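You operate a simulated robot arm through the tools that you are given. There is no shell and no other tool.

You are at the controls of a simulated two-armed robot. One attempt, no reset.

JOB
Put the three loose wires in the terminals as the yellow card shows.
Fine: shut their levers; leave the power off.

The check looks at the end state, three seconds after you hand in, the way a careful person would. Anything else that was tipped, shoved, dropped, spilled or broken makes it a failure.

ROBOT AND FRAMES
Two 7-joint arms with two-finger parallel grippers on one trunk that stands fixed in place. Base frame: the origin is at the foot of the trunk, x ahead of it, y to its left, z up; the work surface is at about z = 0.76. Units: m, degrees, N and s.
The left shoulder is at [0.07, 0.187, 1.165], the right one opposite. With the tool pointing down near the work surface each hand reaches from about 0.24 to 0.78 m from the base axis, measured 20 degrees to its own side. Payload 3.91 kg a hand.
Tool frame (each hand has its own): the origin (TCP) lies between the finger pads and is the grasp point; the fingertips stand 0.03 m ahead of it; z points along the fingers, y is the line along which they close. The gripper opens to 0.11 m. The fingers are 0.02 m wide and 0.01 m thick; the gripper's body (0.048 by 0.112 m) begins 0.055 m behind the TCP.
Orientation is told as [roll, pitch, yaw] about the base's x, y, z axes, in that order, counted from this pose: with the fingers straight down and closing along the base's y, the tool's x points along the base's -x, its y along +y and its z along -z.

CONTROLS
- The arms move only by the tool apply_moves. It takes "left_targets", "right_targets" or both (then of equal length, played together; a hand with none holds still); each is a list of rows, each a list of 7 numbers: the shift along the base's x, y, z in m, then the turn, a rotation vector about the base's x, y, z in degrees, then the gripper command, from -1 (shut) to 1 (fully open), values between in proportion. In form: [[tx, ty, tz, wx, wy, wz, grip], ...]. A call has 1 to 20 rows; each row shifts and turns the commanded pose from where the row before left it. Rows are played at 5 a second. More than 0.05 m and 8.6 degrees between two rows, or a gripper value outside its range, and nothing of the call is played. A pose out of reach is approached as far as the arm can. The call stops where the force on the tool passes 40 N (or 10 N more than at its start, if that is more) or the arm is blocked; 0.2 s more then pass. The fingers move at their own pace (about 0.072 m/s each) and stop on an object; they squeeze with about 27 N. The grip force told is the motor's: it shows also when the fingers shut on nothing. Time passes only in rows, and 0.2 s behind the last, so rows that do not move let the fingers close. It gives the time, the measured TCP pose, the force on the tool (base axes), the opening and the grip force at its end, in the units of the frame above (readings bear some noise), with the torque about the TCP (base axes, N m) and any sound that the robot's microphone picked up, and new pictures: "views" is both (left out), scene, wrist or none (wrist: the cameras of the hands that moved).
- Cameras (640 x 400 px; columns grow to the right, rows downward): "scene" is now at [0.1126, -0.0663, 1.3856]; the picture's right is [-0.67, -0.74, -0.00], its down [-0.44, 0.40, -0.80] and it looks along [0.60, -0.54, -0.60] (base axes); focal length 295 px, centre (320, 200). "left" rides on the left gripper at [0.072, -0.017, -0.103] in its tool frame; the picture's right is [0.23, 0.97, 0.00], its down [-0.76, 0.18, -0.62] and it looks along [-0.61, 0.14, 0.78] (tool axes); focal length 222 px, centre (320, 200). "right" rides on the right gripper at [0.072, 0.017, -0.103] in its tool frame; the picture's right is [-0.23, 0.97, 0.00], its down [-0.76, -0.18, -0.62] and it looks along [-0.61, -0.14, 0.78] (tool axes); focal length 222 px, centre (320, 200). There is no depth. A picture from a camera that has moved, and an enlarged one, comes with that camera's place and axes in the base frame and with its lens. The place of the scene camera against the robot may be out by one fixed shift of up to 0.012 m in any direction.
- raise_lower(by): slides the trunk up (or, below 0, down) by that many m; the arms and the scene camera ride with it, the base frame stays. It gives what a move gives, with no picture.
- turn_head(pan, tilt): turns the head with the scene camera to pan (to the left, within 86 degrees either way) and tilt (down, from -29 to 69), counted from straight ahead of the robot. It gives what a move gives, and a new picture of the scene camera.
- zoom(camera, box): a new picture of the part [left, top, right, bottom] of that camera's present view, enlarged. No time passes.
- close_job(): hands the job in; it is judged then, once.

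Places have to be worked out from the pictures, the camera data and where the tool is seen. Open the grippers and draw the arms clear of the work before you hand the job in, unless the task says otherwise.

The tools are called as a command line: name --argument value ..., lists and objects as JSON in quotes. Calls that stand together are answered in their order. apply_moves: Moves the arms, as the interface text tells. Its arguments: {"type":"object","properties":{"left_targets":{"type":"array","items":{"type":"array","items":{"type":"number"}}},"right_targets":{"type":"array","items":{"type":"array","items":{"type":"number"}}},"views":{"type":"string","enum":["both","scene","wrist","none"]}},"required":[]} The other tools are called the same way: raise_lower (by) slides the trunk up or down; turn_head (pan, tilt) turns the head that bears the scene camera; zoom (camera, box) takes an enlarged picture of a part of a camera's view; close_job () hands the job in.

At the start:

```text
t: 0.0
left_eef_pos: [0.5268, -0.0131, 1.0546]
left_tool_rot: [-0.1, 0.0, 0.1]
left_contact_force: [-0.4, 0.0, 0.6]
left_torque: [0.02, 0.01, 0.0]
left_grip_width: 0.11
left_finger_force: 0.0
right_eef_pos: [0.3782, -0.4987, 1.0474]
right_tool_rot: [0.1, 0.0, 0.0]
right_contact_force: [-0.2, 0.0, 0.1]
right_torque: [0.0, 0.0, 0.0]
right_grip_width: 0.11
right_finger_force: 0.0
trunk travel left (down, up): [-0.675, 0.265]
head pan, tilt: [-42.2, 36.5]
```

scene: 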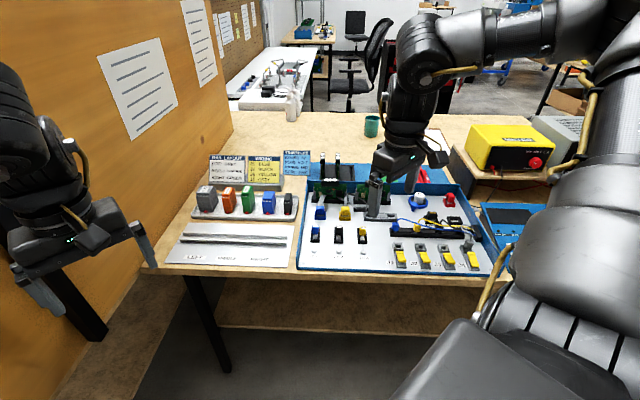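
right: 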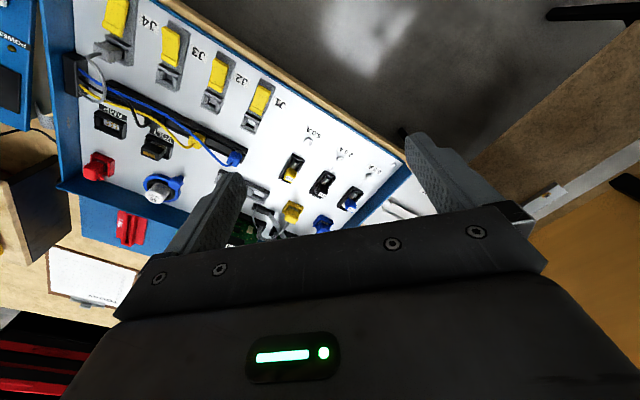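
left: 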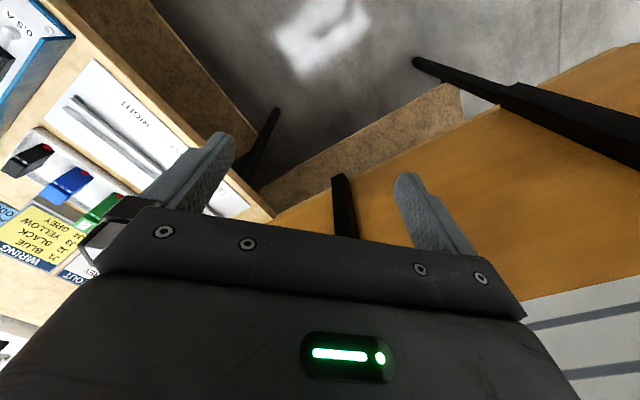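

The scene shows a blue-rimmed panel with four terminals (J1–J4, yellow levers), loose wires, and a yellow wiring card. I'll zoom in on the card, the terminals and the wires first.

zoom --camera "scene" --box '[200, 140, 330, 220]'

zoom --camera "scene" --box '[290, 170, 510, 290]'

zoom --camera "right" --box '[40, 0, 300, 240]'

zoom --camera "left" --box '[0, 100, 200, 300]'

```text
4.92 times, centred on (265, 180) of scene
camera zoom: at [0.1126, -0.0663, 1.3856], right [-0.67, -0.74, 0.0], down [-0.44, 0.4, -0.8], along [0.6, -0.54, -0.6], focal length 1452 px, centre (591, 298)
```

zoom: 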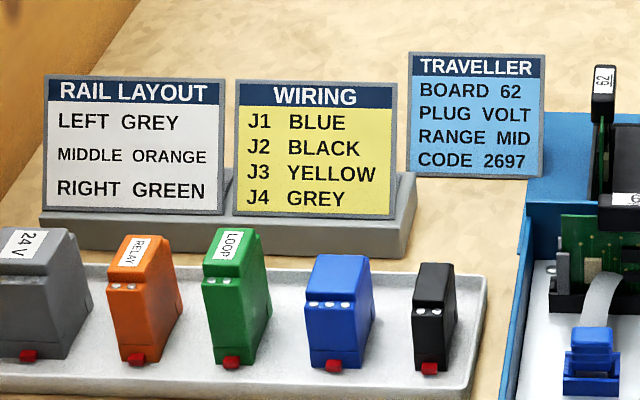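

```text
2.91 times, centred on (400, 230) of scene
camera zoom: at [0.1126, -0.0663, 1.3856], right [-0.67, -0.74, 0.0], down [-0.44, 0.4, -0.8], along [0.6, -0.54, -0.6], focal length 858 px, centre (87, 113)
```

zoom: 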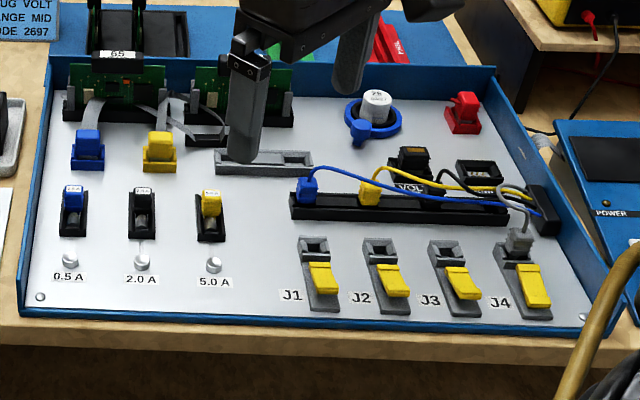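

```text
1.67 times, centred on (170, 120) of right
camera zoom: at [0.3053, -0.4835, 1.1508], right [0.23, 0.97, 0.0], down [0.76, -0.18, 0.62], along [0.61, -0.14, -0.78], focal length 370 px, centre (570, 333)
```

zoom: 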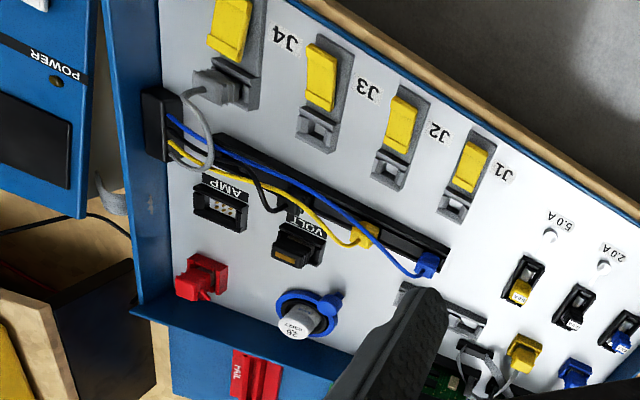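

```text
2.00 times, centred on (100, 200) of left
camera zoom: at [0.4547, -0.0298, 1.1582], right [-0.23, 0.97, 0.0], down [0.76, 0.18, 0.62], along [0.61, 0.14, -0.78], focal length 444 px, centre (760, 200)
```

zoom: 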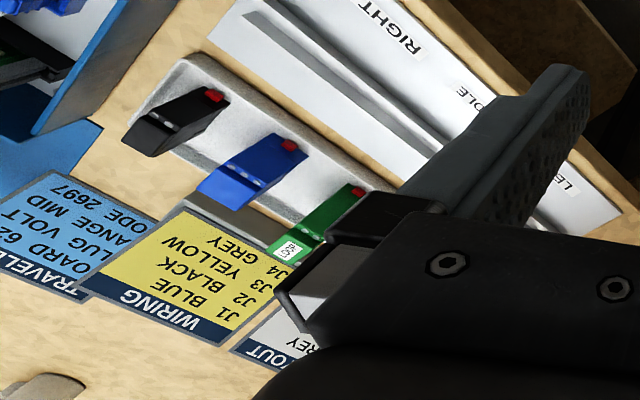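

The card reads J1 blue, J2 black, J3 yellow, J4 grey (grey already seems to be in J4). The panel is turned about 45° to the base, with the parked plugs in a black bar near (0.41,-0.71). I'll yaw the right hand by -45° above the panel for a closer look.

apply_moves --right_targets '[[-0.015, -0.007, 0, 0, 0, -7.5, 1], [-0.015, -0.007, 0, 0, 0, -7.5, 1], [-0.015, -0.007, 0, 0, 0, -7.5, 1], [-0.015, -0.007, 0, 0, 0, -7.5, 1], [-0.015, -0.007, 0, 0, 0, -7.5, 1], [-0.015, -0.007, 0, 0, 0, -7.5, 1]]'

```text
t: 1.4
left_eef_pos: [0.5267, -0.013, 1.0548]
left_tool_rot: [0.0, 0.0, 0.0]
left_contact_force: [0.3, -0.1, -0.3]
left_torque: [0.0, -0.04, -0.02]
left_grip_width: 0.1101
left_finger_force: 0.1
right_eef_pos: [0.2874, -0.541, 1.0473]
right_tool_rot: [0.0, -0.1, -45.1]
right_contact_force: [-0.4, 0.5, 0.2]
right_torque: [0.01, 0.01, -0.01]
right_grip_width: 0.1099
right_finger_force: 0.0
trunk travel left (down, up): [-0.675, 0.265]
head pan, tilt: [-42.2, 36.5]
camera scene: at [0.1118, -0.0667, 1.3857], right [-0.67, -0.74, 0.0], down [-0.44, 0.4, -0.8], along [0.6, -0.54, -0.59], focal length 295 px, centre (320, 200)
camera right: at [0.2481, -0.4789, 1.1505], right [0.85, 0.53, 0.0], down [0.41, -0.67, 0.62], along [0.33, -0.53, -0.78], focal length 222 px, centre (320, 200)
```

scene: 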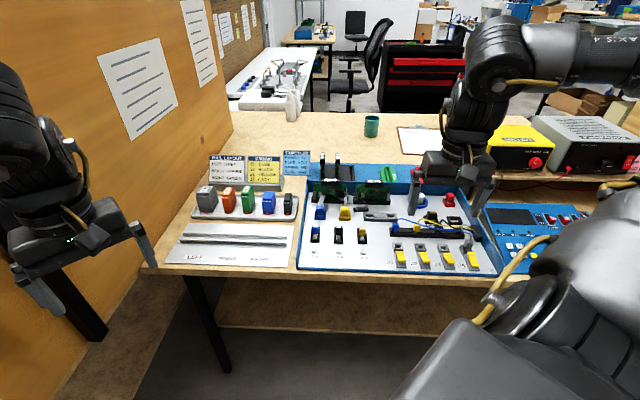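
right: 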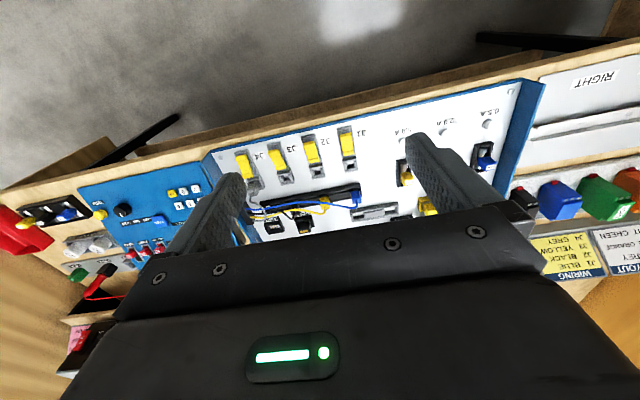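

The wrist view now shows the terminal row, the wire bar and the power panel beyond. I'll enlarge the terminals and the bar from both cameras.

zoom --camera "right" --box '[220, 110, 410, 250]'

zoom --camera "scene" --box '[380, 190, 500, 280]'

zoom --camera "right" --box '[0, 130, 250, 380]'

```text
2.86 times, centred on (315, 180) of right
camera zoom: at [0.2481, -0.4789, 1.1505], right [0.85, 0.53, 0.0], down [0.41, -0.67, 0.62], along [0.33, -0.53, -0.78], focal length 635 px, centre (334, 257)
```

zoom: 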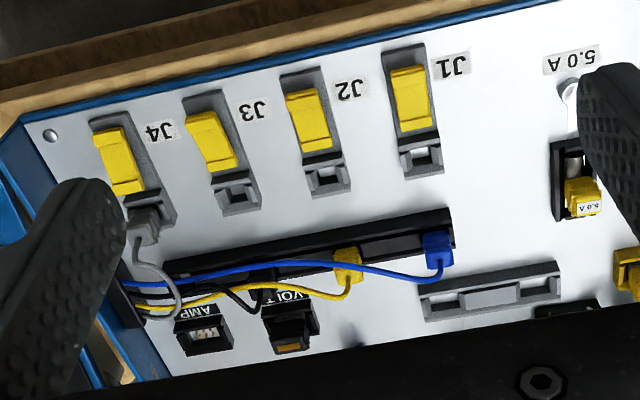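

```text
4.44 times, centred on (440, 235) of scene
camera zoom: at [0.1118, -0.0667, 1.3857], right [-0.67, -0.74, 0.0], down [-0.44, 0.4, -0.8], along [0.6, -0.54, -0.59], focal length 1310 px, centre (-213, 44)
```

zoom: 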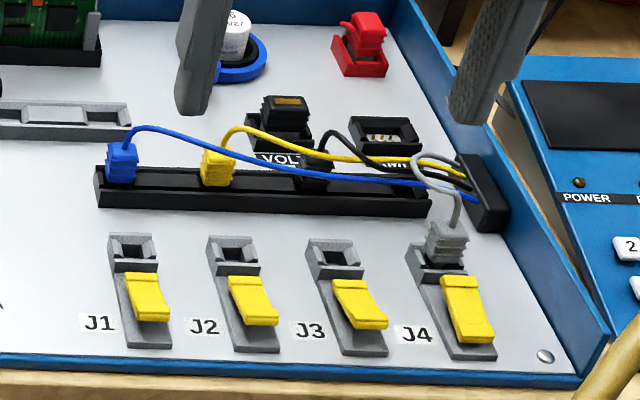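

```text
1.60 times, centred on (125, 255) of right
camera zoom: at [0.2481, -0.4789, 1.1505], right [0.85, 0.53, 0.0], down [0.41, -0.67, 0.62], along [0.33, -0.53, -0.78], focal length 355 px, centre (632, 112)
```

zoom: 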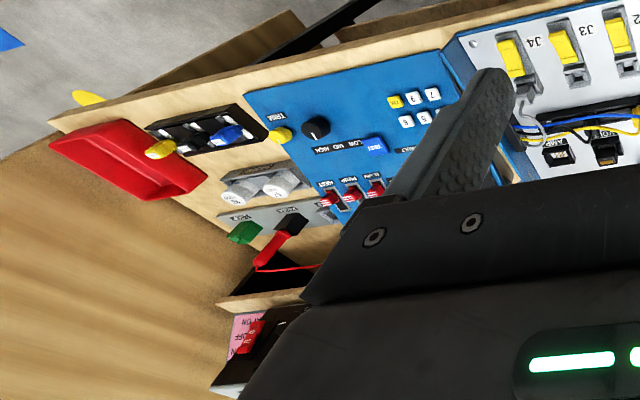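

J4 holds the grey plug, its lever apparently in a different position from those of J1–J3. I'll bring the right hand down in front of the terminals to look closely at plugs, sockets and levers.

apply_moves --right_targets '[[-0.001, -0.012, -0.03, 0, 0, 0, 1], [-0.001, -0.012, -0.03, 0, 0, 0, 1], [-0.001, -0.012, -0.03, 0, 0, 0, 1], [-0.001, -0.012, -0.03, 0, 0, 0, 1], [-0.001, -0.012, -0.03, 0, 0, 0, 1]]'

```text
t: 2.6
left_eef_pos: [0.5276, -0.014, 1.0534]
left_tool_rot: [0.1, 0.0, 0.0]
left_contact_force: [0.4, 0.2, 0.7]
left_torque: [0.0, 0.02, 0.0]
left_grip_width: 0.11
left_finger_force: 0.0
right_eef_pos: [0.2828, -0.6021, 0.8951]
right_tool_rot: [0.0, 0.0, -45.0]
right_contact_force: [-1.0, 0.5, 0.2]
right_torque: [0.0, 0.0, 0.03]
right_grip_width: 0.11
right_finger_force: 0.1
trunk travel left (down, up): [-0.675, 0.265]
head pan, tilt: [-42.2, 36.5]
camera scene: at [0.1129, -0.0675, 1.3856], right [-0.67, -0.74, 0.0], down [-0.44, 0.4, -0.8], along [0.59, -0.54, -0.6], focal length 295 px, centre (320, 200)
camera right: at [0.2434, -0.5408, 0.9987], right [0.85, 0.53, 0.0], down [0.41, -0.66, 0.62], along [0.33, -0.53, -0.78], focal length 222 px, centre (320, 200)
```

scene: 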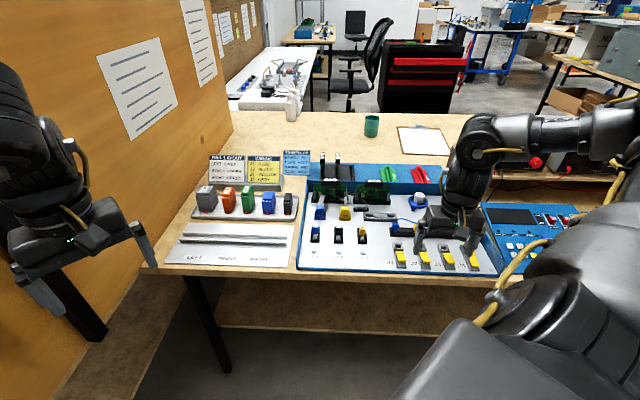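
right: 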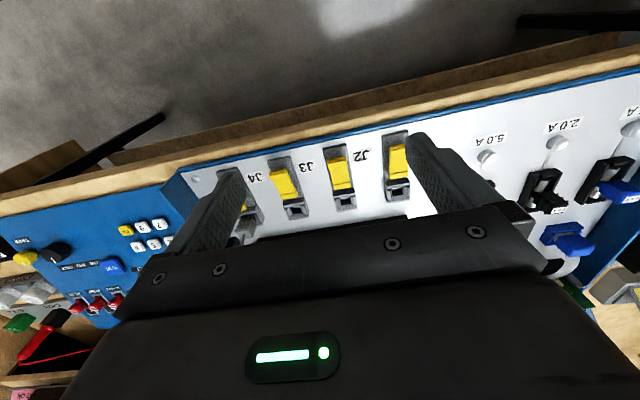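

zoom --camera "right" --box '[210, 110, 430, 250]'

zoom --camera "scene" --box '[380, 225, 500, 280]'

```text
2.86 times, centred on (320, 180) of right
camera zoom: at [0.2434, -0.5408, 0.9987], right [0.85, 0.53, 0.0], down [0.41, -0.66, 0.62], along [0.33, -0.53, -0.78], focal length 635 px, centre (320, 257)
```

zoom: 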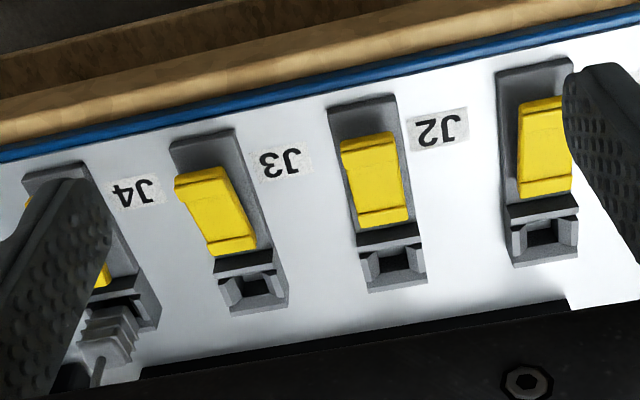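

```text
5.33 times, centred on (440, 252) of scene
camera zoom: at [0.1129, -0.0675, 1.3856], right [-0.67, -0.74, 0.0], down [-0.44, 0.4, -0.8], along [0.59, -0.54, -0.6], focal length 1573 px, centre (-320, -80)
```

zoom: 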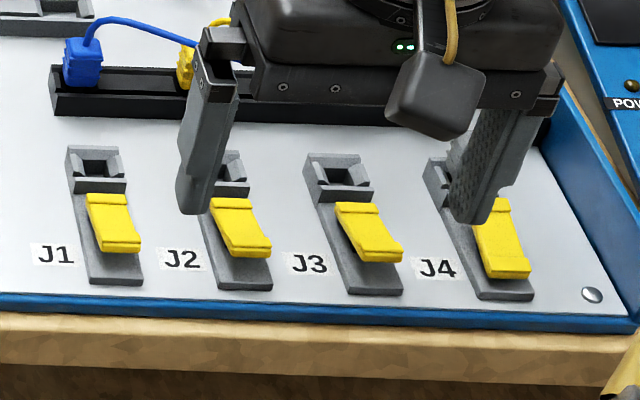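

The levers of J1–J3 stand raised (open) with the hinge at the socket side, and J4's is flat (shut); the sockets open upward with a funnel. Triangulating gives the J2 socket near (0.37,-0.675,0.78). Next I move over the parked plugs to see their shape and the wire exits.

apply_moves --right_targets '[[0, 0, 0.045, 0, 0, 0, 1], [0.028, -0.023, 0, 0, 0, 0, 1], [0.028, -0.023, 0, 0, 0, 0, 1], [0.028, -0.023, 0, 0, 0, 0, 1], [0.028, -0.023, 0, 0, 0, 0, 1]]'

zoom --camera "right" --box '[200, 100, 440, 250]'

```text
t: 3.8
left_eef_pos: [0.529, -0.014, 1.0529]
left_tool_rot: [0.0, 0.3, 0.1]
left_contact_force: [0.4, -0.2, 0.0]
left_torque: [-0.01, 0.02, 0.01]
left_grip_width: 0.1101
left_finger_force: 0.0
right_eef_pos: [0.396, -0.6928, 0.9429]
right_tool_rot: [0.0, 0.1, -45.0]
right_contact_force: [0.5, -0.3, 0.0]
right_torque: [0.04, 0.03, -0.02]
right_grip_width: 0.11
right_finger_force: 0.0
trunk travel left (down, up): [-0.675, 0.265]
head pan, tilt: [-42.2, 36.5]
camera scene: at [0.1154, -0.0673, 1.3852], right [-0.67, -0.74, 0.0], down [-0.44, 0.4, -0.8], along [0.59, -0.54, -0.6], focal length 295 px, centre (320, 200)
camera right: at [0.3566, -0.6321, 1.0458], right [0.85, 0.53, 0.0], down [0.41, -0.67, 0.62], along [0.33, -0.53, -0.78], focal length 222 px, centre (320, 200)
```

scene: 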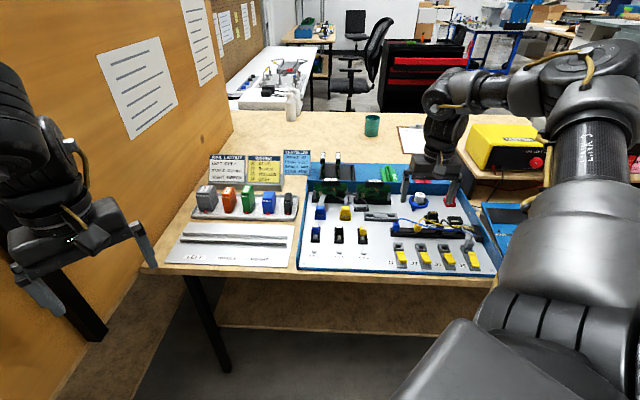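
right: 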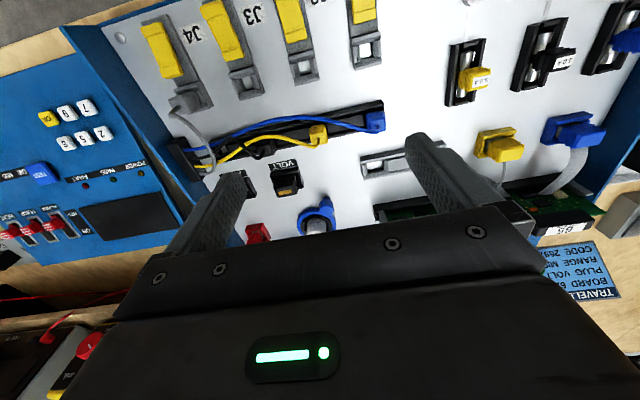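

```text
2.67 times, centred on (320, 175) of right
camera zoom: at [0.3566, -0.6321, 1.0458], right [0.85, 0.53, 0.0], down [0.41, -0.67, 0.62], along [0.33, -0.53, -0.78], focal length 592 px, centre (320, 267)
```

zoom: 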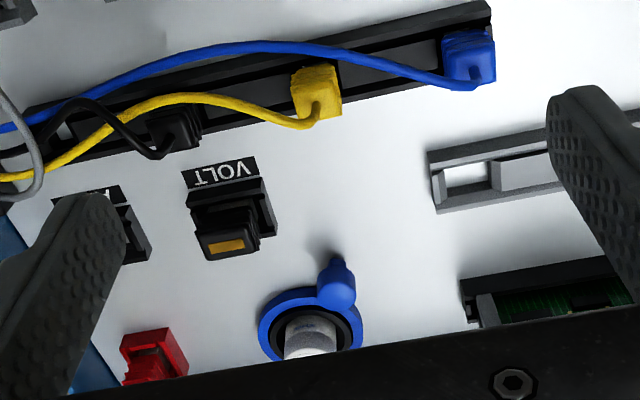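

The plugs stand about 2 cm above the bar, and the wires leave their tops and run to the right (toward the gland), so gripping front-to-back (closing along the panel's depth) keeps the fingers off the wire. I'll turn the hand by +90° and look at the sockets from the side to check finger clearance at the lever.

apply_moves --right_targets '[[-0.003, 0.003, 0, 0, 0, 8.2, 1], [-0.003, 0.003, 0, 0, 0, 8.2, 1], [-0.003, 0.003, 0, 0, 0, 8.2, 1], [-0.003, 0.003, 0, 0, 0, 8.2, 1], [-0.003, 0.003, 0, 0, 0, 8.2, 1], [-0.003, 0.003, 0, 0, 0, 8.2, 1], [-0.003, 0.003, -0.005, 0, 0, 8.2, 1], [-0.003, 0.003, -0.01, 0, 0, 8.2, 1], [-0.003, 0.003, -0.01, 0, 0, 8.2, 1], [-0.003, 0.003, -0.01, 0, 0, 8.2, 1], [-0.003, 0.003, -0.01, 0, 0, 8, 1]]'

zoom --camera "right" --box '[200, 80, 440, 230]'

```text
t: 6.2
left_eef_pos: [0.5275, -0.0143, 1.0555]
left_tool_rot: [0.0, 0.0, 0.1]
left_contact_force: [0.4, -0.7, -0.3]
left_torque: [-0.03, 0.0, 0.0]
left_grip_width: 0.1099
left_finger_force: 0.2
right_eef_pos: [0.3617, -0.6608, 0.8978]
right_tool_rot: [0.1, 0.0, 45.0]
right_contact_force: [-0.7, -0.6, -0.1]
right_torque: [-0.01, 0.01, 0.01]
right_grip_width: 0.1099
right_finger_force: 0.0
trunk travel left (down, up): [-0.675, 0.265]
head pan, tilt: [-42.2, 36.5]
camera scene: at [0.1126, -0.0667, 1.3856], right [-0.67, -0.74, 0.0], down [-0.44, 0.4, -0.8], along [0.6, -0.54, -0.6], focal length 295 px, centre (320, 200)
camera right: at [0.299, -0.7016, 1.0005], right [-0.53, 0.85, 0.0], down [0.66, 0.41, 0.62], along [0.53, 0.33, -0.78], focal length 222 px, centre (320, 200)
```

scene: 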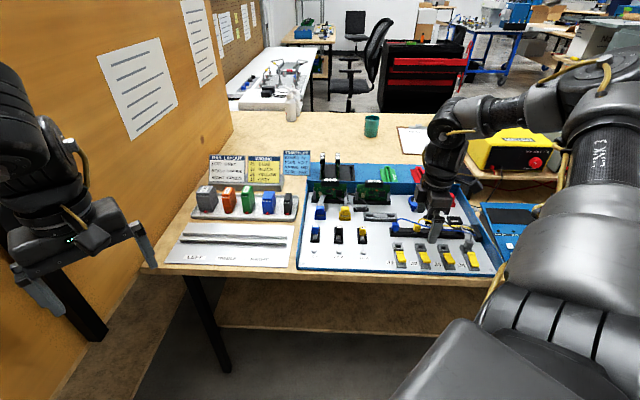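
right: 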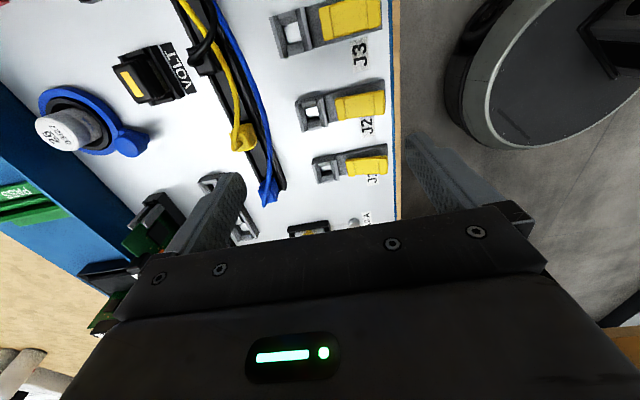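

```text
2.67 times, centred on (320, 155) of right
camera zoom: at [0.299, -0.7016, 1.0005], right [-0.53, 0.85, 0.0], down [0.66, 0.41, 0.62], along [0.53, 0.33, -0.78], focal length 592 px, centre (320, 320)
```

zoom: 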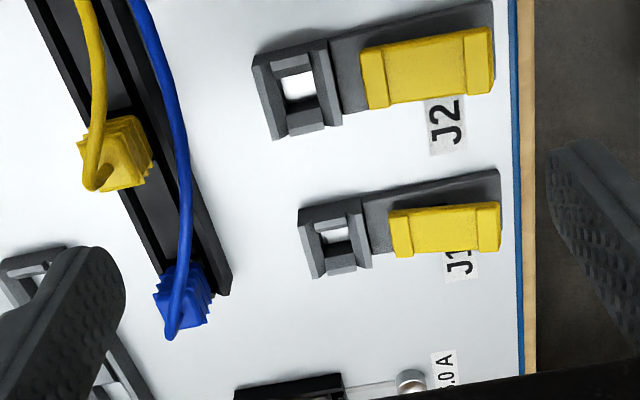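

The gap between socket hole and lever hinge looks about 28 mm, enough for fingers; the blue wire runs ~2 cm in front of the yellow plug. I'll shift over the bar at the same height to get a second bearing on the plugs and measure their height and width.

apply_moves --right_targets '[[0.02, -0.02, 0, 0, 0, 0, 1], [0.02, -0.02, 0, 0, 0, 0, 1], [0, 0, 0, 0, 0, 0, 1]]' --views "wrist"

zoom --camera "right" --box '[200, 60, 440, 210]'

zoom --camera "scene" --box '[380, 190, 500, 265]'

```text
t: 7.0
left_eef_pos: [0.526, -0.0146, 1.0548]
left_tool_rot: [0.0, 0.1, 0.0]
left_contact_force: [-0.1, -0.4, 0.6]
left_torque: [-0.03, 0.0, 0.02]
left_grip_width: 0.1099
left_finger_force: 0.0
right_eef_pos: [0.403, -0.7002, 0.899]
right_tool_rot: [0.0, -0.1, 44.9]
right_contact_force: [0.2, 0.2, -0.1]
right_torque: [-0.01, -0.02, 0.0]
right_grip_width: 0.1097
right_finger_force: 0.1
trunk travel left (down, up): [-0.675, 0.265]
head pan, tilt: [-42.2, 36.5]
camera right: at [0.3398, -0.7414, 1.0017], right [-0.53, 0.85, 0.0], down [0.66, 0.41, 0.62], along [0.53, 0.33, -0.78], focal length 222 px, centre (320, 200)
```

right: 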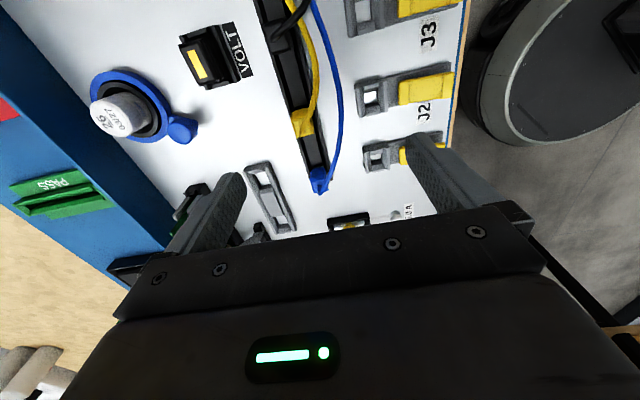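

```text
2.67 times, centred on (320, 135) of right
camera zoom: at [0.3398, -0.7414, 1.0017], right [-0.53, 0.85, 0.0], down [0.66, 0.41, 0.62], along [0.53, 0.33, -0.78], focal length 592 px, centre (320, 373)
```

zoom: 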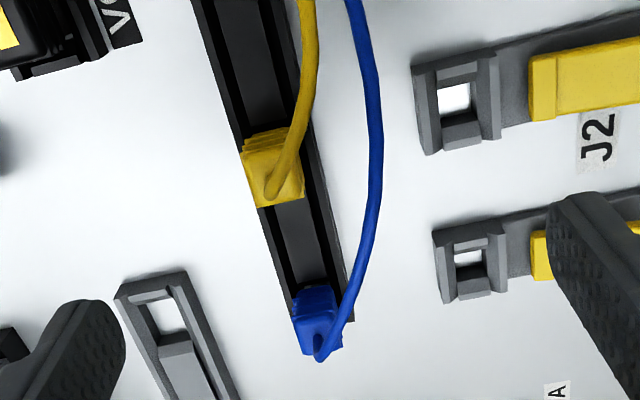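

```text
5.33 times, centred on (440, 228) of scene
camera zoom: at [0.1115, -0.0663, 1.3857], right [-0.67, -0.74, 0.0], down [-0.44, 0.4, -0.8], along [0.6, -0.54, -0.59], focal length 1573 px, centre (-320, 53)
```

zoom: 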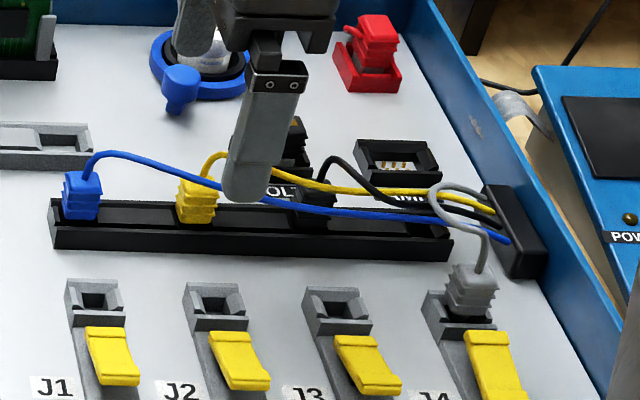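

Bearings from two poses put the blue plug near (0.452,-0.672,0.80) and the yellow near (0.408,-0.717,0.80), 63 mm apart, so black should be near (0.364,-0.762). The blue wire passes about 3 cm in front of yellow at z≈0.84. I'll narrow the fingers to ~36 mm and hover over yellow to check alignment.

apply_moves --right_targets '[[0.005, -0.017, 0, 0, 0, 0, -0.3], [0, 0, 0, 0, 0, 0, -0.3], [0, 0, -0.02, 0, 0, 0, -0.3]]'

zoom --camera "right" --box '[240, 80, 400, 180]'

zoom --camera "scene" --box '[380, 190, 500, 265]'

```text
t: 7.8
left_eef_pos: [0.5276, -0.0141, 1.055]
left_tool_rot: [-0.1, 0.1, -0.1]
left_contact_force: [-0.5, 0.4, 0.5]
left_torque: [-0.01, 0.03, 0.02]
left_grip_width: 0.11
left_finger_force: 0.0
right_eef_pos: [0.4076, -0.7184, 0.8777]
right_tool_rot: [0.1, -0.1, 45.0]
right_contact_force: [0.3, -0.3, -0.7]
right_torque: [0.0, 0.0, 0.0]
right_grip_width: 0.0385
right_finger_force: 0.1
trunk travel left (down, up): [-0.675, 0.265]
head pan, tilt: [-42.2, 36.5]
camera scene: at [0.1133, -0.0674, 1.3855], right [-0.67, -0.74, 0.0], down [-0.44, 0.4, -0.8], along [0.59, -0.54, -0.6], focal length 295 px, centre (320, 200)
camera right: at [0.3448, -0.759, 0.9808], right [-0.53, 0.85, 0.0], down [0.66, 0.41, 0.62], along [0.53, 0.33, -0.78], focal length 222 px, centre (320, 200)
```

scene: 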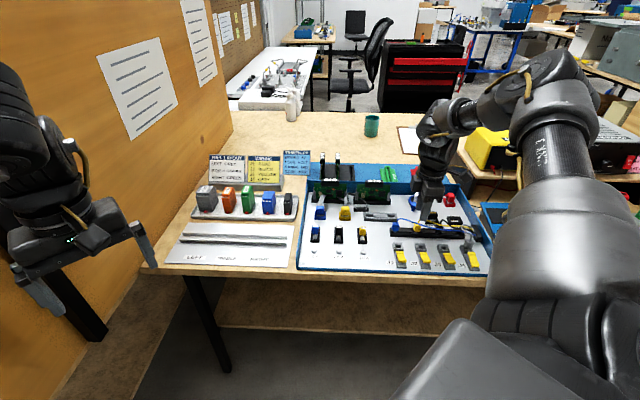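
right: 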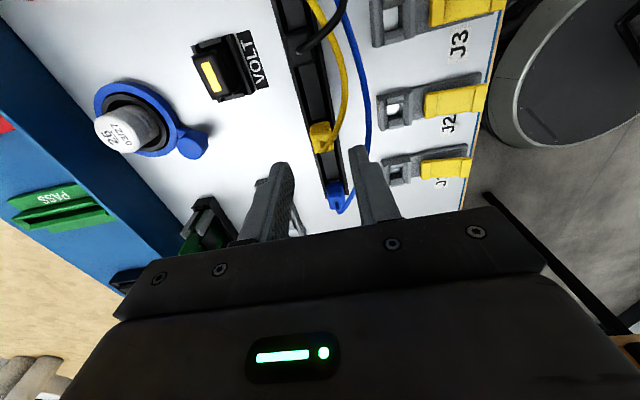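

```text
4.00 times, centred on (320, 130) of right
camera zoom: at [0.3448, -0.759, 0.9808], right [-0.53, 0.85, 0.0], down [0.66, 0.41, 0.62], along [0.53, 0.33, -0.78], focal length 888 px, centre (320, 480)
```

zoom: 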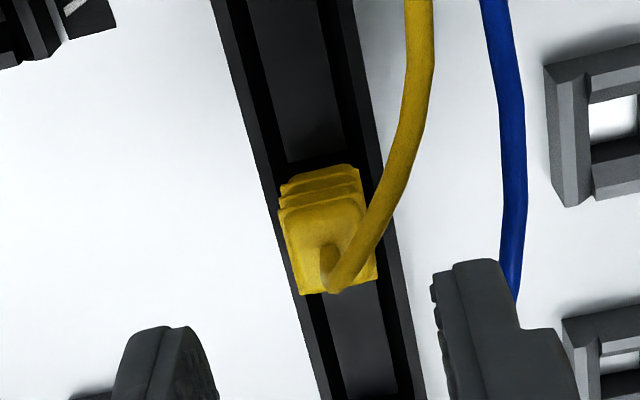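

```text
5.33 times, centred on (440, 228) of scene
camera zoom: at [0.1133, -0.0674, 1.3855], right [-0.67, -0.74, 0.0], down [-0.44, 0.4, -0.8], along [0.59, -0.54, -0.6], focal length 1573 px, centre (-320, 53)
```

zoom: 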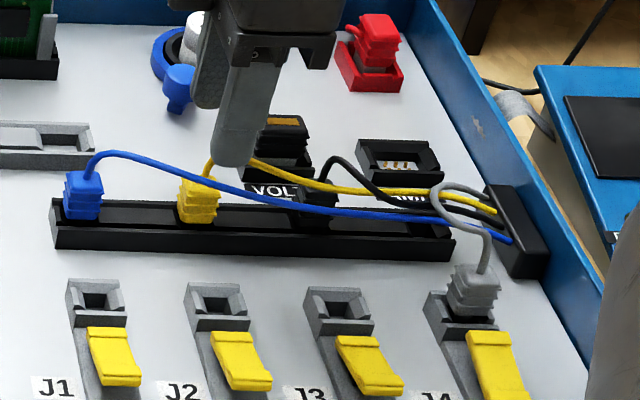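

The fingers straddle the yellow plug well: plug center ≈ (0.408,-0.717), TCP at (0.408,-0.718). I'll nudge 3 mm to the left of the wire exit and descend until the tips are just above the bar (TCP z≈0.832).

apply_moves --right_targets '[[0.003, 0.004, 0, 0, 0, 0, -0.3], [0, 0, -0.015, 0, 0, 0, -0.3], [0, 0, -0.015, 0, 0, 0, -0.3], [0, 0, -0.01, 0, 0, 0, -0.3], [0, 0, 0, 0, 0, 0, -0.3]]'

zoom --camera "right" --box '[240, 80, 400, 200]'

zoom --camera "scene" --box '[380, 190, 480, 253]'

```text
t: 9.0
left_eef_pos: [0.5267, -0.0137, 1.0555]
left_tool_rot: [0.0, 0.0, 0.0]
left_contact_force: [-0.1, -1.1, -0.5]
left_torque: [-0.01, -0.03, 0.0]
left_grip_width: 0.1101
left_finger_force: 0.0
right_eef_pos: [0.4102, -0.7137, 0.8374]
right_tool_rot: [0.1, 0.0, 45.0]
right_contact_force: [0.3, 0.5, 0.1]
right_torque: [0.0, -0.02, 0.0]
right_grip_width: 0.0385
right_finger_force: 0.1
trunk travel left (down, up): [-0.675, 0.265]
head pan, tilt: [-42.2, 36.5]
camera scene: at [0.1126, -0.0666, 1.3856], right [-0.67, -0.74, 0.0], down [-0.44, 0.4, -0.8], along [0.6, -0.54, -0.6], focal length 295 px, centre (320, 200)
camera right: at [0.3466, -0.7541, 0.9407], right [-0.53, 0.85, 0.0], down [0.66, 0.41, 0.62], along [0.53, 0.33, -0.78], focal length 222 px, centre (320, 200)
```

scene: 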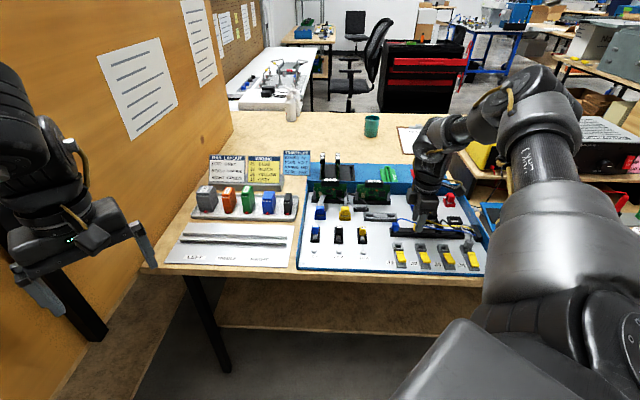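
right: 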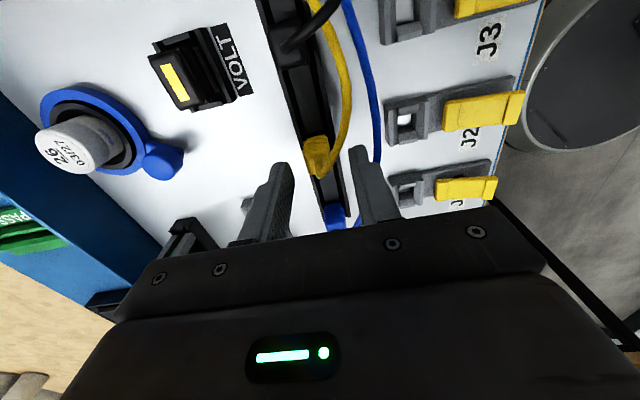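

```text
3.33 times, centred on (320, 140) of right
camera zoom: at [0.3466, -0.7541, 0.9407], right [-0.53, 0.85, 0.0], down [0.66, 0.41, 0.62], along [0.53, 0.33, -0.78], focal length 740 px, centre (320, 400)
```

zoom: 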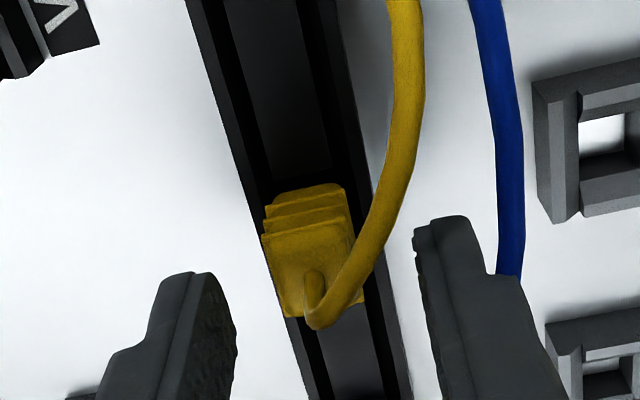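

```text
6.35 times, centred on (430, 222) of scene
camera zoom: at [0.1126, -0.0666, 1.3856], right [-0.67, -0.74, 0.0], down [-0.44, 0.4, -0.8], along [0.6, -0.54, -0.6], focal length 1872 px, centre (-378, 64)
```

zoom: 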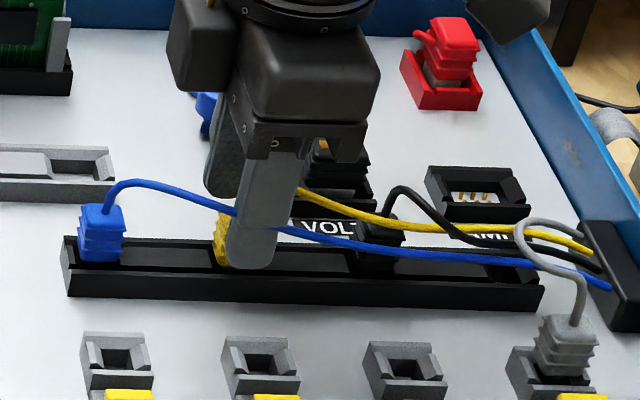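

Alignment is good: the plug sits midway between the pads, and the blue wire is outside the front finger. I'll go 8 mm lower (tips just above the bar top at ≈0.792) and close on the yellow plug.

apply_moves --right_targets '[[0, 0, -0.008, 0, 0, 0, -0.3], [0, 0, 0, 0, 0, 0, -0.3], [0, 0, 0, 0, 0, 0, -1], [0, 0, 0, 0, 0, 0, -1], [0, 0, 0, 0, 0, 0, -1]]'

zoom --camera "right" --box '[240, 80, 400, 200]'

zoom --camera "scene" --box '[380, 190, 480, 253]'

```text
t: 10.2
left_eef_pos: [0.5286, -0.0135, 1.0553]
left_tool_rot: [0.0, 0.0, 0.0]
left_contact_force: [-0.6, 0.7, -0.1]
left_torque: [-0.03, 0.0, -0.02]
left_grip_width: 0.1101
left_finger_force: 0.1
right_eef_pos: [0.4105, -0.7147, 0.8295]
right_tool_rot: [0.0, 0.0, 45.0]
right_contact_force: [-0.9, -0.3, 0.3]
right_torque: [0.0, -0.04, -0.01]
right_grip_width: 0.0144
right_finger_force: 26.7
trunk travel left (down, up): [-0.675, 0.265]
head pan, tilt: [-42.2, 36.5]
camera scene: at [0.1126, -0.0664, 1.3856], right [-0.67, -0.74, 0.0], down [-0.44, 0.4, -0.8], along [0.6, -0.54, -0.6], focal length 295 px, centre (320, 200)
camera right: at [0.3468, -0.7539, 0.9327], right [-0.53, 0.85, 0.0], down [0.66, 0.41, 0.62], along [0.53, 0.33, -0.78], focal length 222 px, centre (320, 200)
```

scene: 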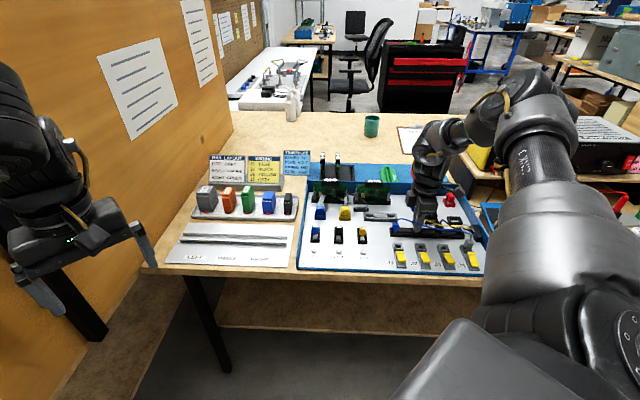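
right: 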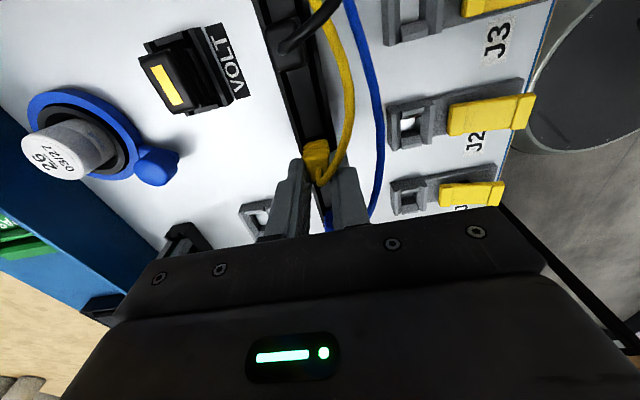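

```text
3.33 times, centred on (320, 140) of right
camera zoom: at [0.3468, -0.7539, 0.9327], right [-0.53, 0.85, 0.0], down [0.66, 0.41, 0.62], along [0.53, 0.33, -0.78], focal length 740 px, centre (320, 400)
```

zoom: 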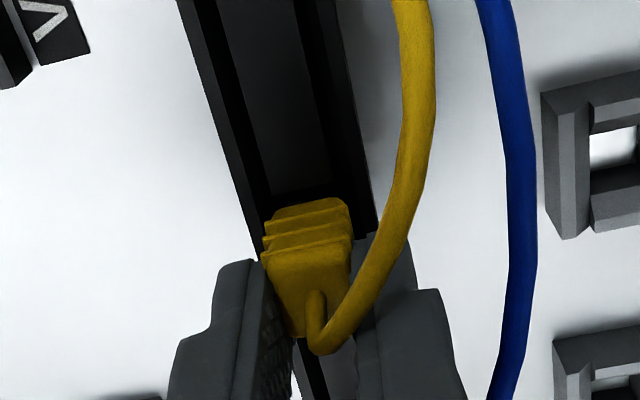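

```text
6.35 times, centred on (430, 222) of scene
camera zoom: at [0.1126, -0.0664, 1.3856], right [-0.67, -0.74, 0.0], down [-0.44, 0.4, -0.8], along [0.6, -0.54, -0.6], focal length 1872 px, centre (-378, 64)
```

zoom: 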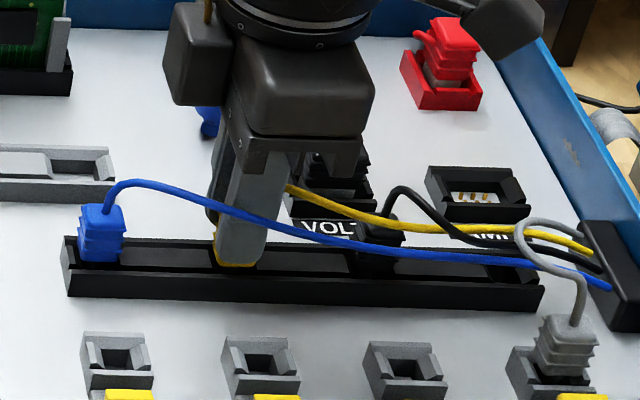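

Grip holds on a 14.4 mm thick plug with 26.7 N. I'll lift straight up in small steps and check that the plug comes along.

apply_moves --right_targets '[[0, 0, 0.01, 0, 0, 0, -1], [0, 0, 0.01, 0, 0, 0, -1], [0, 0, 0.02, 0, 0, 0, -1], [0, 0, 0.02, 0, 0, 0, -1], [0, 0, 0.02, 0, 0, 0, -1]]'

zoom --camera "right" --box '[240, 80, 400, 200]'

zoom --camera "scene" --box '[380, 180, 490, 250]'

```text
t: 11.4
left_eef_pos: [0.526, -0.0123, 1.0551]
left_tool_rot: [0.0, 0.0, 0.0]
left_contact_force: [0.4, 0.4, -0.4]
left_torque: [0.01, -0.04, -0.01]
left_grip_width: 0.1097
left_finger_force: 0.1
right_eef_pos: [0.4092, -0.7122, 0.9107]
right_tool_rot: [0.0, 0.1, 45.1]
right_contact_force: [-0.4, 0.2, -1.0]
right_torque: [0.0, 0.0, -0.03]
right_grip_width: 0.0143
right_finger_force: 26.6
trunk travel left (down, up): [-0.675, 0.265]
head pan, tilt: [-42.2, 36.5]
camera scene: at [0.1123, -0.066, 1.3856], right [-0.67, -0.74, 0.0], down [-0.44, 0.4, -0.8], along [0.6, -0.54, -0.59], focal length 295 px, centre (320, 200)
camera right: at [0.3463, -0.7532, 1.013], right [-0.53, 0.85, 0.0], down [0.66, 0.41, 0.62], along [0.53, 0.33, -0.78], focal length 222 px, centre (320, 200)
```

scene: 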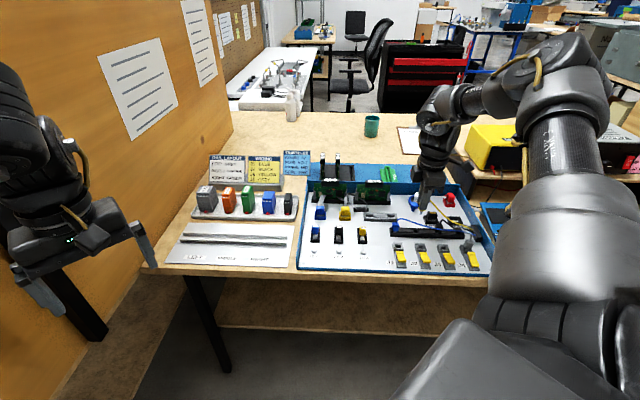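
right: 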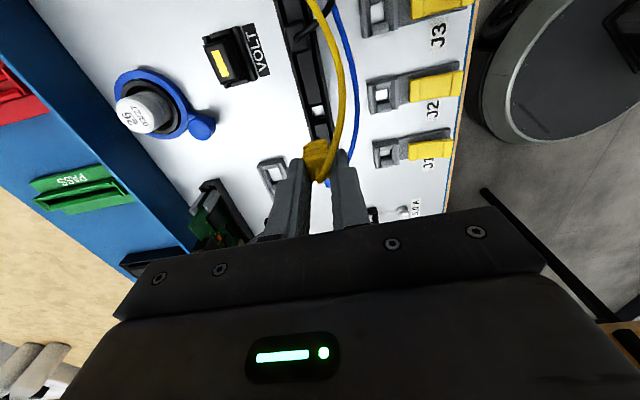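

```text
3.33 times, centred on (320, 140) of right
camera zoom: at [0.3463, -0.7532, 1.013], right [-0.53, 0.85, 0.0], down [0.66, 0.41, 0.62], along [0.53, 0.33, -0.78], focal length 740 px, centre (320, 400)
```

zoom: 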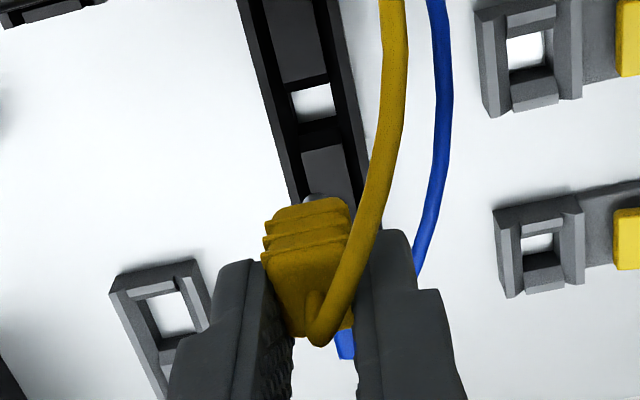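

```text
5.71 times, centred on (435, 215) of scene
camera zoom: at [0.1123, -0.066, 1.3856], right [-0.67, -0.74, 0.0], down [-0.44, 0.4, -0.8], along [0.6, -0.54, -0.59], focal length 1685 px, centre (-337, 114)
```

zoom: 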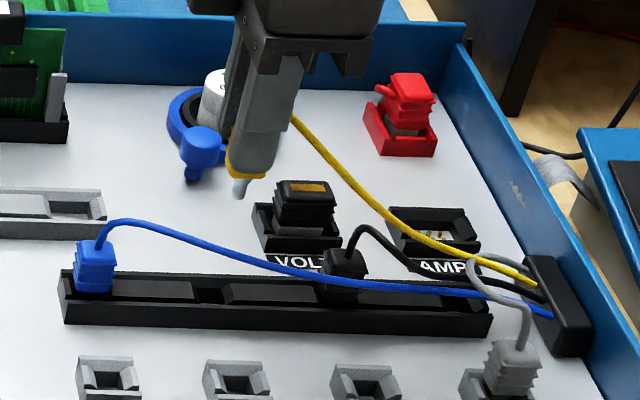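

The yellow plug is lifted with a metal ferrule below it, and its wire stays slack enough. Before carrying it over, I'll zoom in on the sockets and the emptied bar slot to get accurate bearings.

zoom --camera "right" --box '[350, 0, 430, 50]'

zoom --camera "right" --box '[350, 60, 430, 110]'

zoom --camera "right" --box '[290, 85, 370, 135]'

```text
8.00 times, centred on (390, 25) of right
camera zoom: at [0.3463, -0.7532, 1.013], right [-0.53, 0.85, 0.0], down [0.66, 0.41, 0.62], along [0.53, 0.33, -0.78], focal length 1777 px, centre (-240, 1600)
```

zoom: 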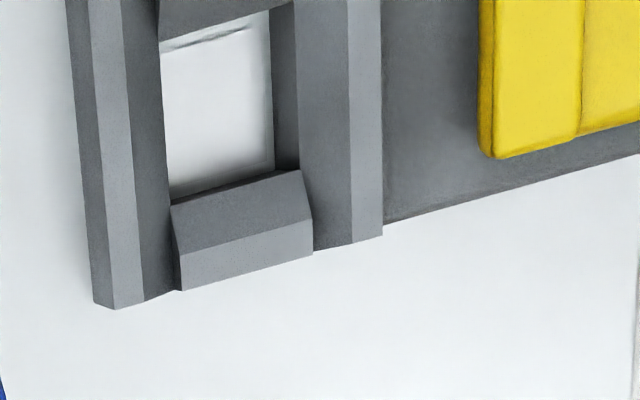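

```text
8.00 times, centred on (390, 85) of right
camera zoom: at [0.3463, -0.7532, 1.013], right [-0.53, 0.85, 0.0], down [0.66, 0.41, 0.62], along [0.53, 0.33, -0.78], focal length 1777 px, centre (-240, 1120)
```

zoom: 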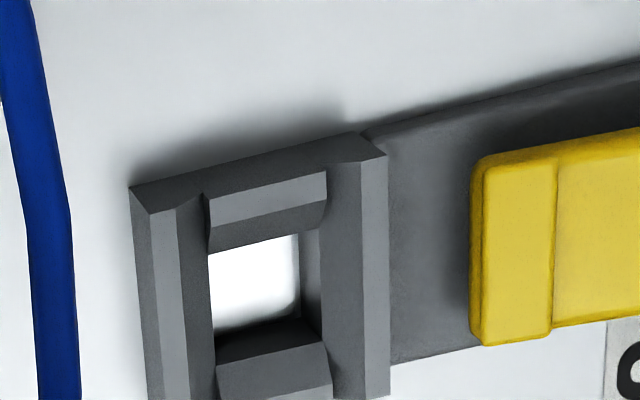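

```text
8.00 times, centred on (330, 110) of right
camera zoom: at [0.3463, -0.7532, 1.013], right [-0.53, 0.85, 0.0], down [0.66, 0.41, 0.62], along [0.53, 0.33, -0.78], focal length 1777 px, centre (240, 920)
```

zoom: 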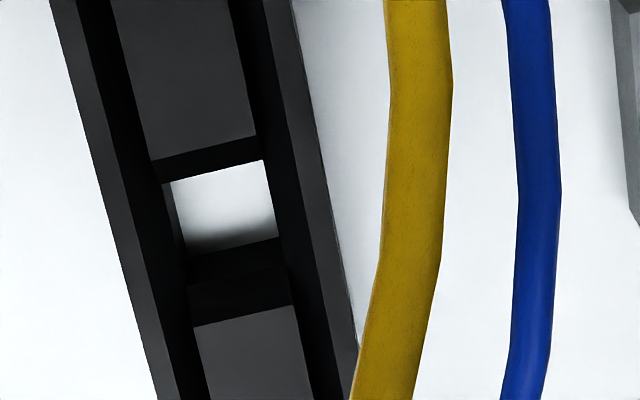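

From the enlarged views: the yellow slot center is u/v-consistent with (0.408,-0.7165), so the plug axis sits ~3 mm right of the TCP; the J3 socket is near (0.317,-0.716). I'll carry the plug at height over the blue wire to hover above J3.

apply_moves --right_targets '[[-0.01, 0, 0.01, 0, 0, 0, -1], [-0.02, 0, 0, 0, 0, 0, -1], [-0.02, 0, 0, 0, 0, 0, -1], [-0.02, -0.001, 0, 0, 0, 0, -1], [-0.02, -0.001, 0, 0, 0, 0, -1], [0, 0, 0, 0, 0, 0, -1]]'

zoom --camera "right" --box '[280, 80, 400, 155]'

zoom --camera "scene" --box '[390, 190, 490, 270]'

```text
t: 12.8
left_eef_pos: [0.5286, -0.0128, 1.0535]
left_tool_rot: [0.0, 0.2, 0.0]
left_contact_force: [1.0, 0.5, -0.7]
left_torque: [-0.04, 0.02, 0.0]
left_grip_width: 0.1101
left_finger_force: 0.1
right_eef_pos: [0.3207, -0.7153, 0.918]
right_tool_rot: [-0.1, 0.1, 45.0]
right_contact_force: [0.8, -0.2, -1.0]
right_torque: [0.01, 0.02, 0.02]
right_grip_width: 0.0144
right_finger_force: 26.5
trunk travel left (down, up): [-0.675, 0.265]
head pan, tilt: [-42.2, 36.5]
camera scene: at [0.1134, -0.0663, 1.3855], right [-0.67, -0.74, 0.0], down [-0.44, 0.4, -0.8], along [0.59, -0.54, -0.6], focal length 295 px, centre (320, 200)
camera right: at [0.2568, -0.7557, 1.0212], right [-0.53, 0.85, 0.0], down [0.66, 0.41, 0.62], along [0.53, 0.33, -0.78], focal length 222 px, centre (320, 200)
```

scene: 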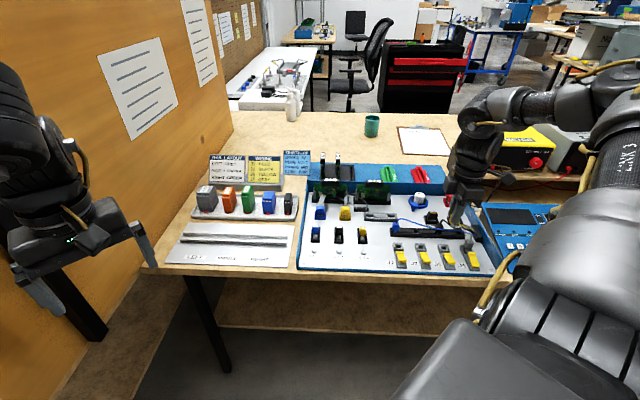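
right: 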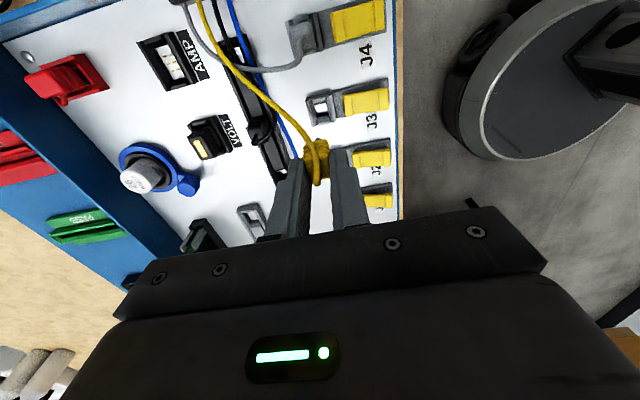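

```text
5.33 times, centred on (340, 118) of right
camera zoom: at [0.2568, -0.7557, 1.0212], right [-0.53, 0.85, 0.0], down [0.66, 0.41, 0.62], along [0.53, 0.33, -0.78], focal length 1185 px, centre (213, 640)
```

zoom: 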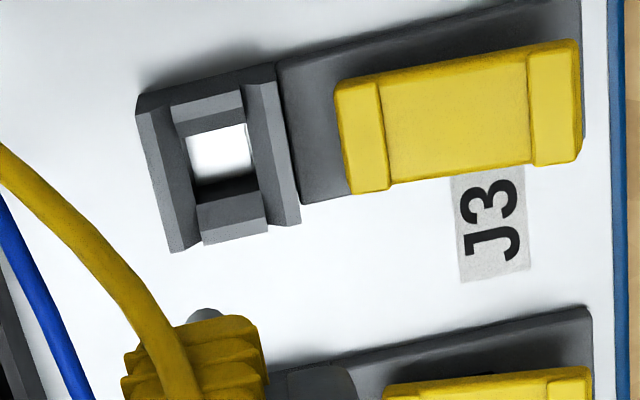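

```text
5.00 times, centred on (440, 230) of scene
camera zoom: at [0.1134, -0.0663, 1.3855], right [-0.67, -0.74, 0.0], down [-0.44, 0.4, -0.8], along [0.59, -0.54, -0.6], focal length 1474 px, centre (-280, 50)
```

zoom: 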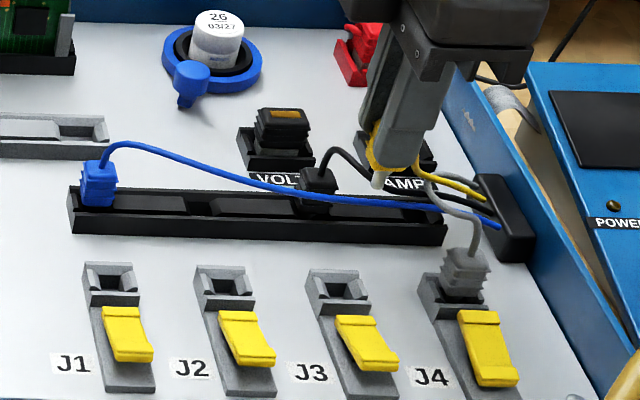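

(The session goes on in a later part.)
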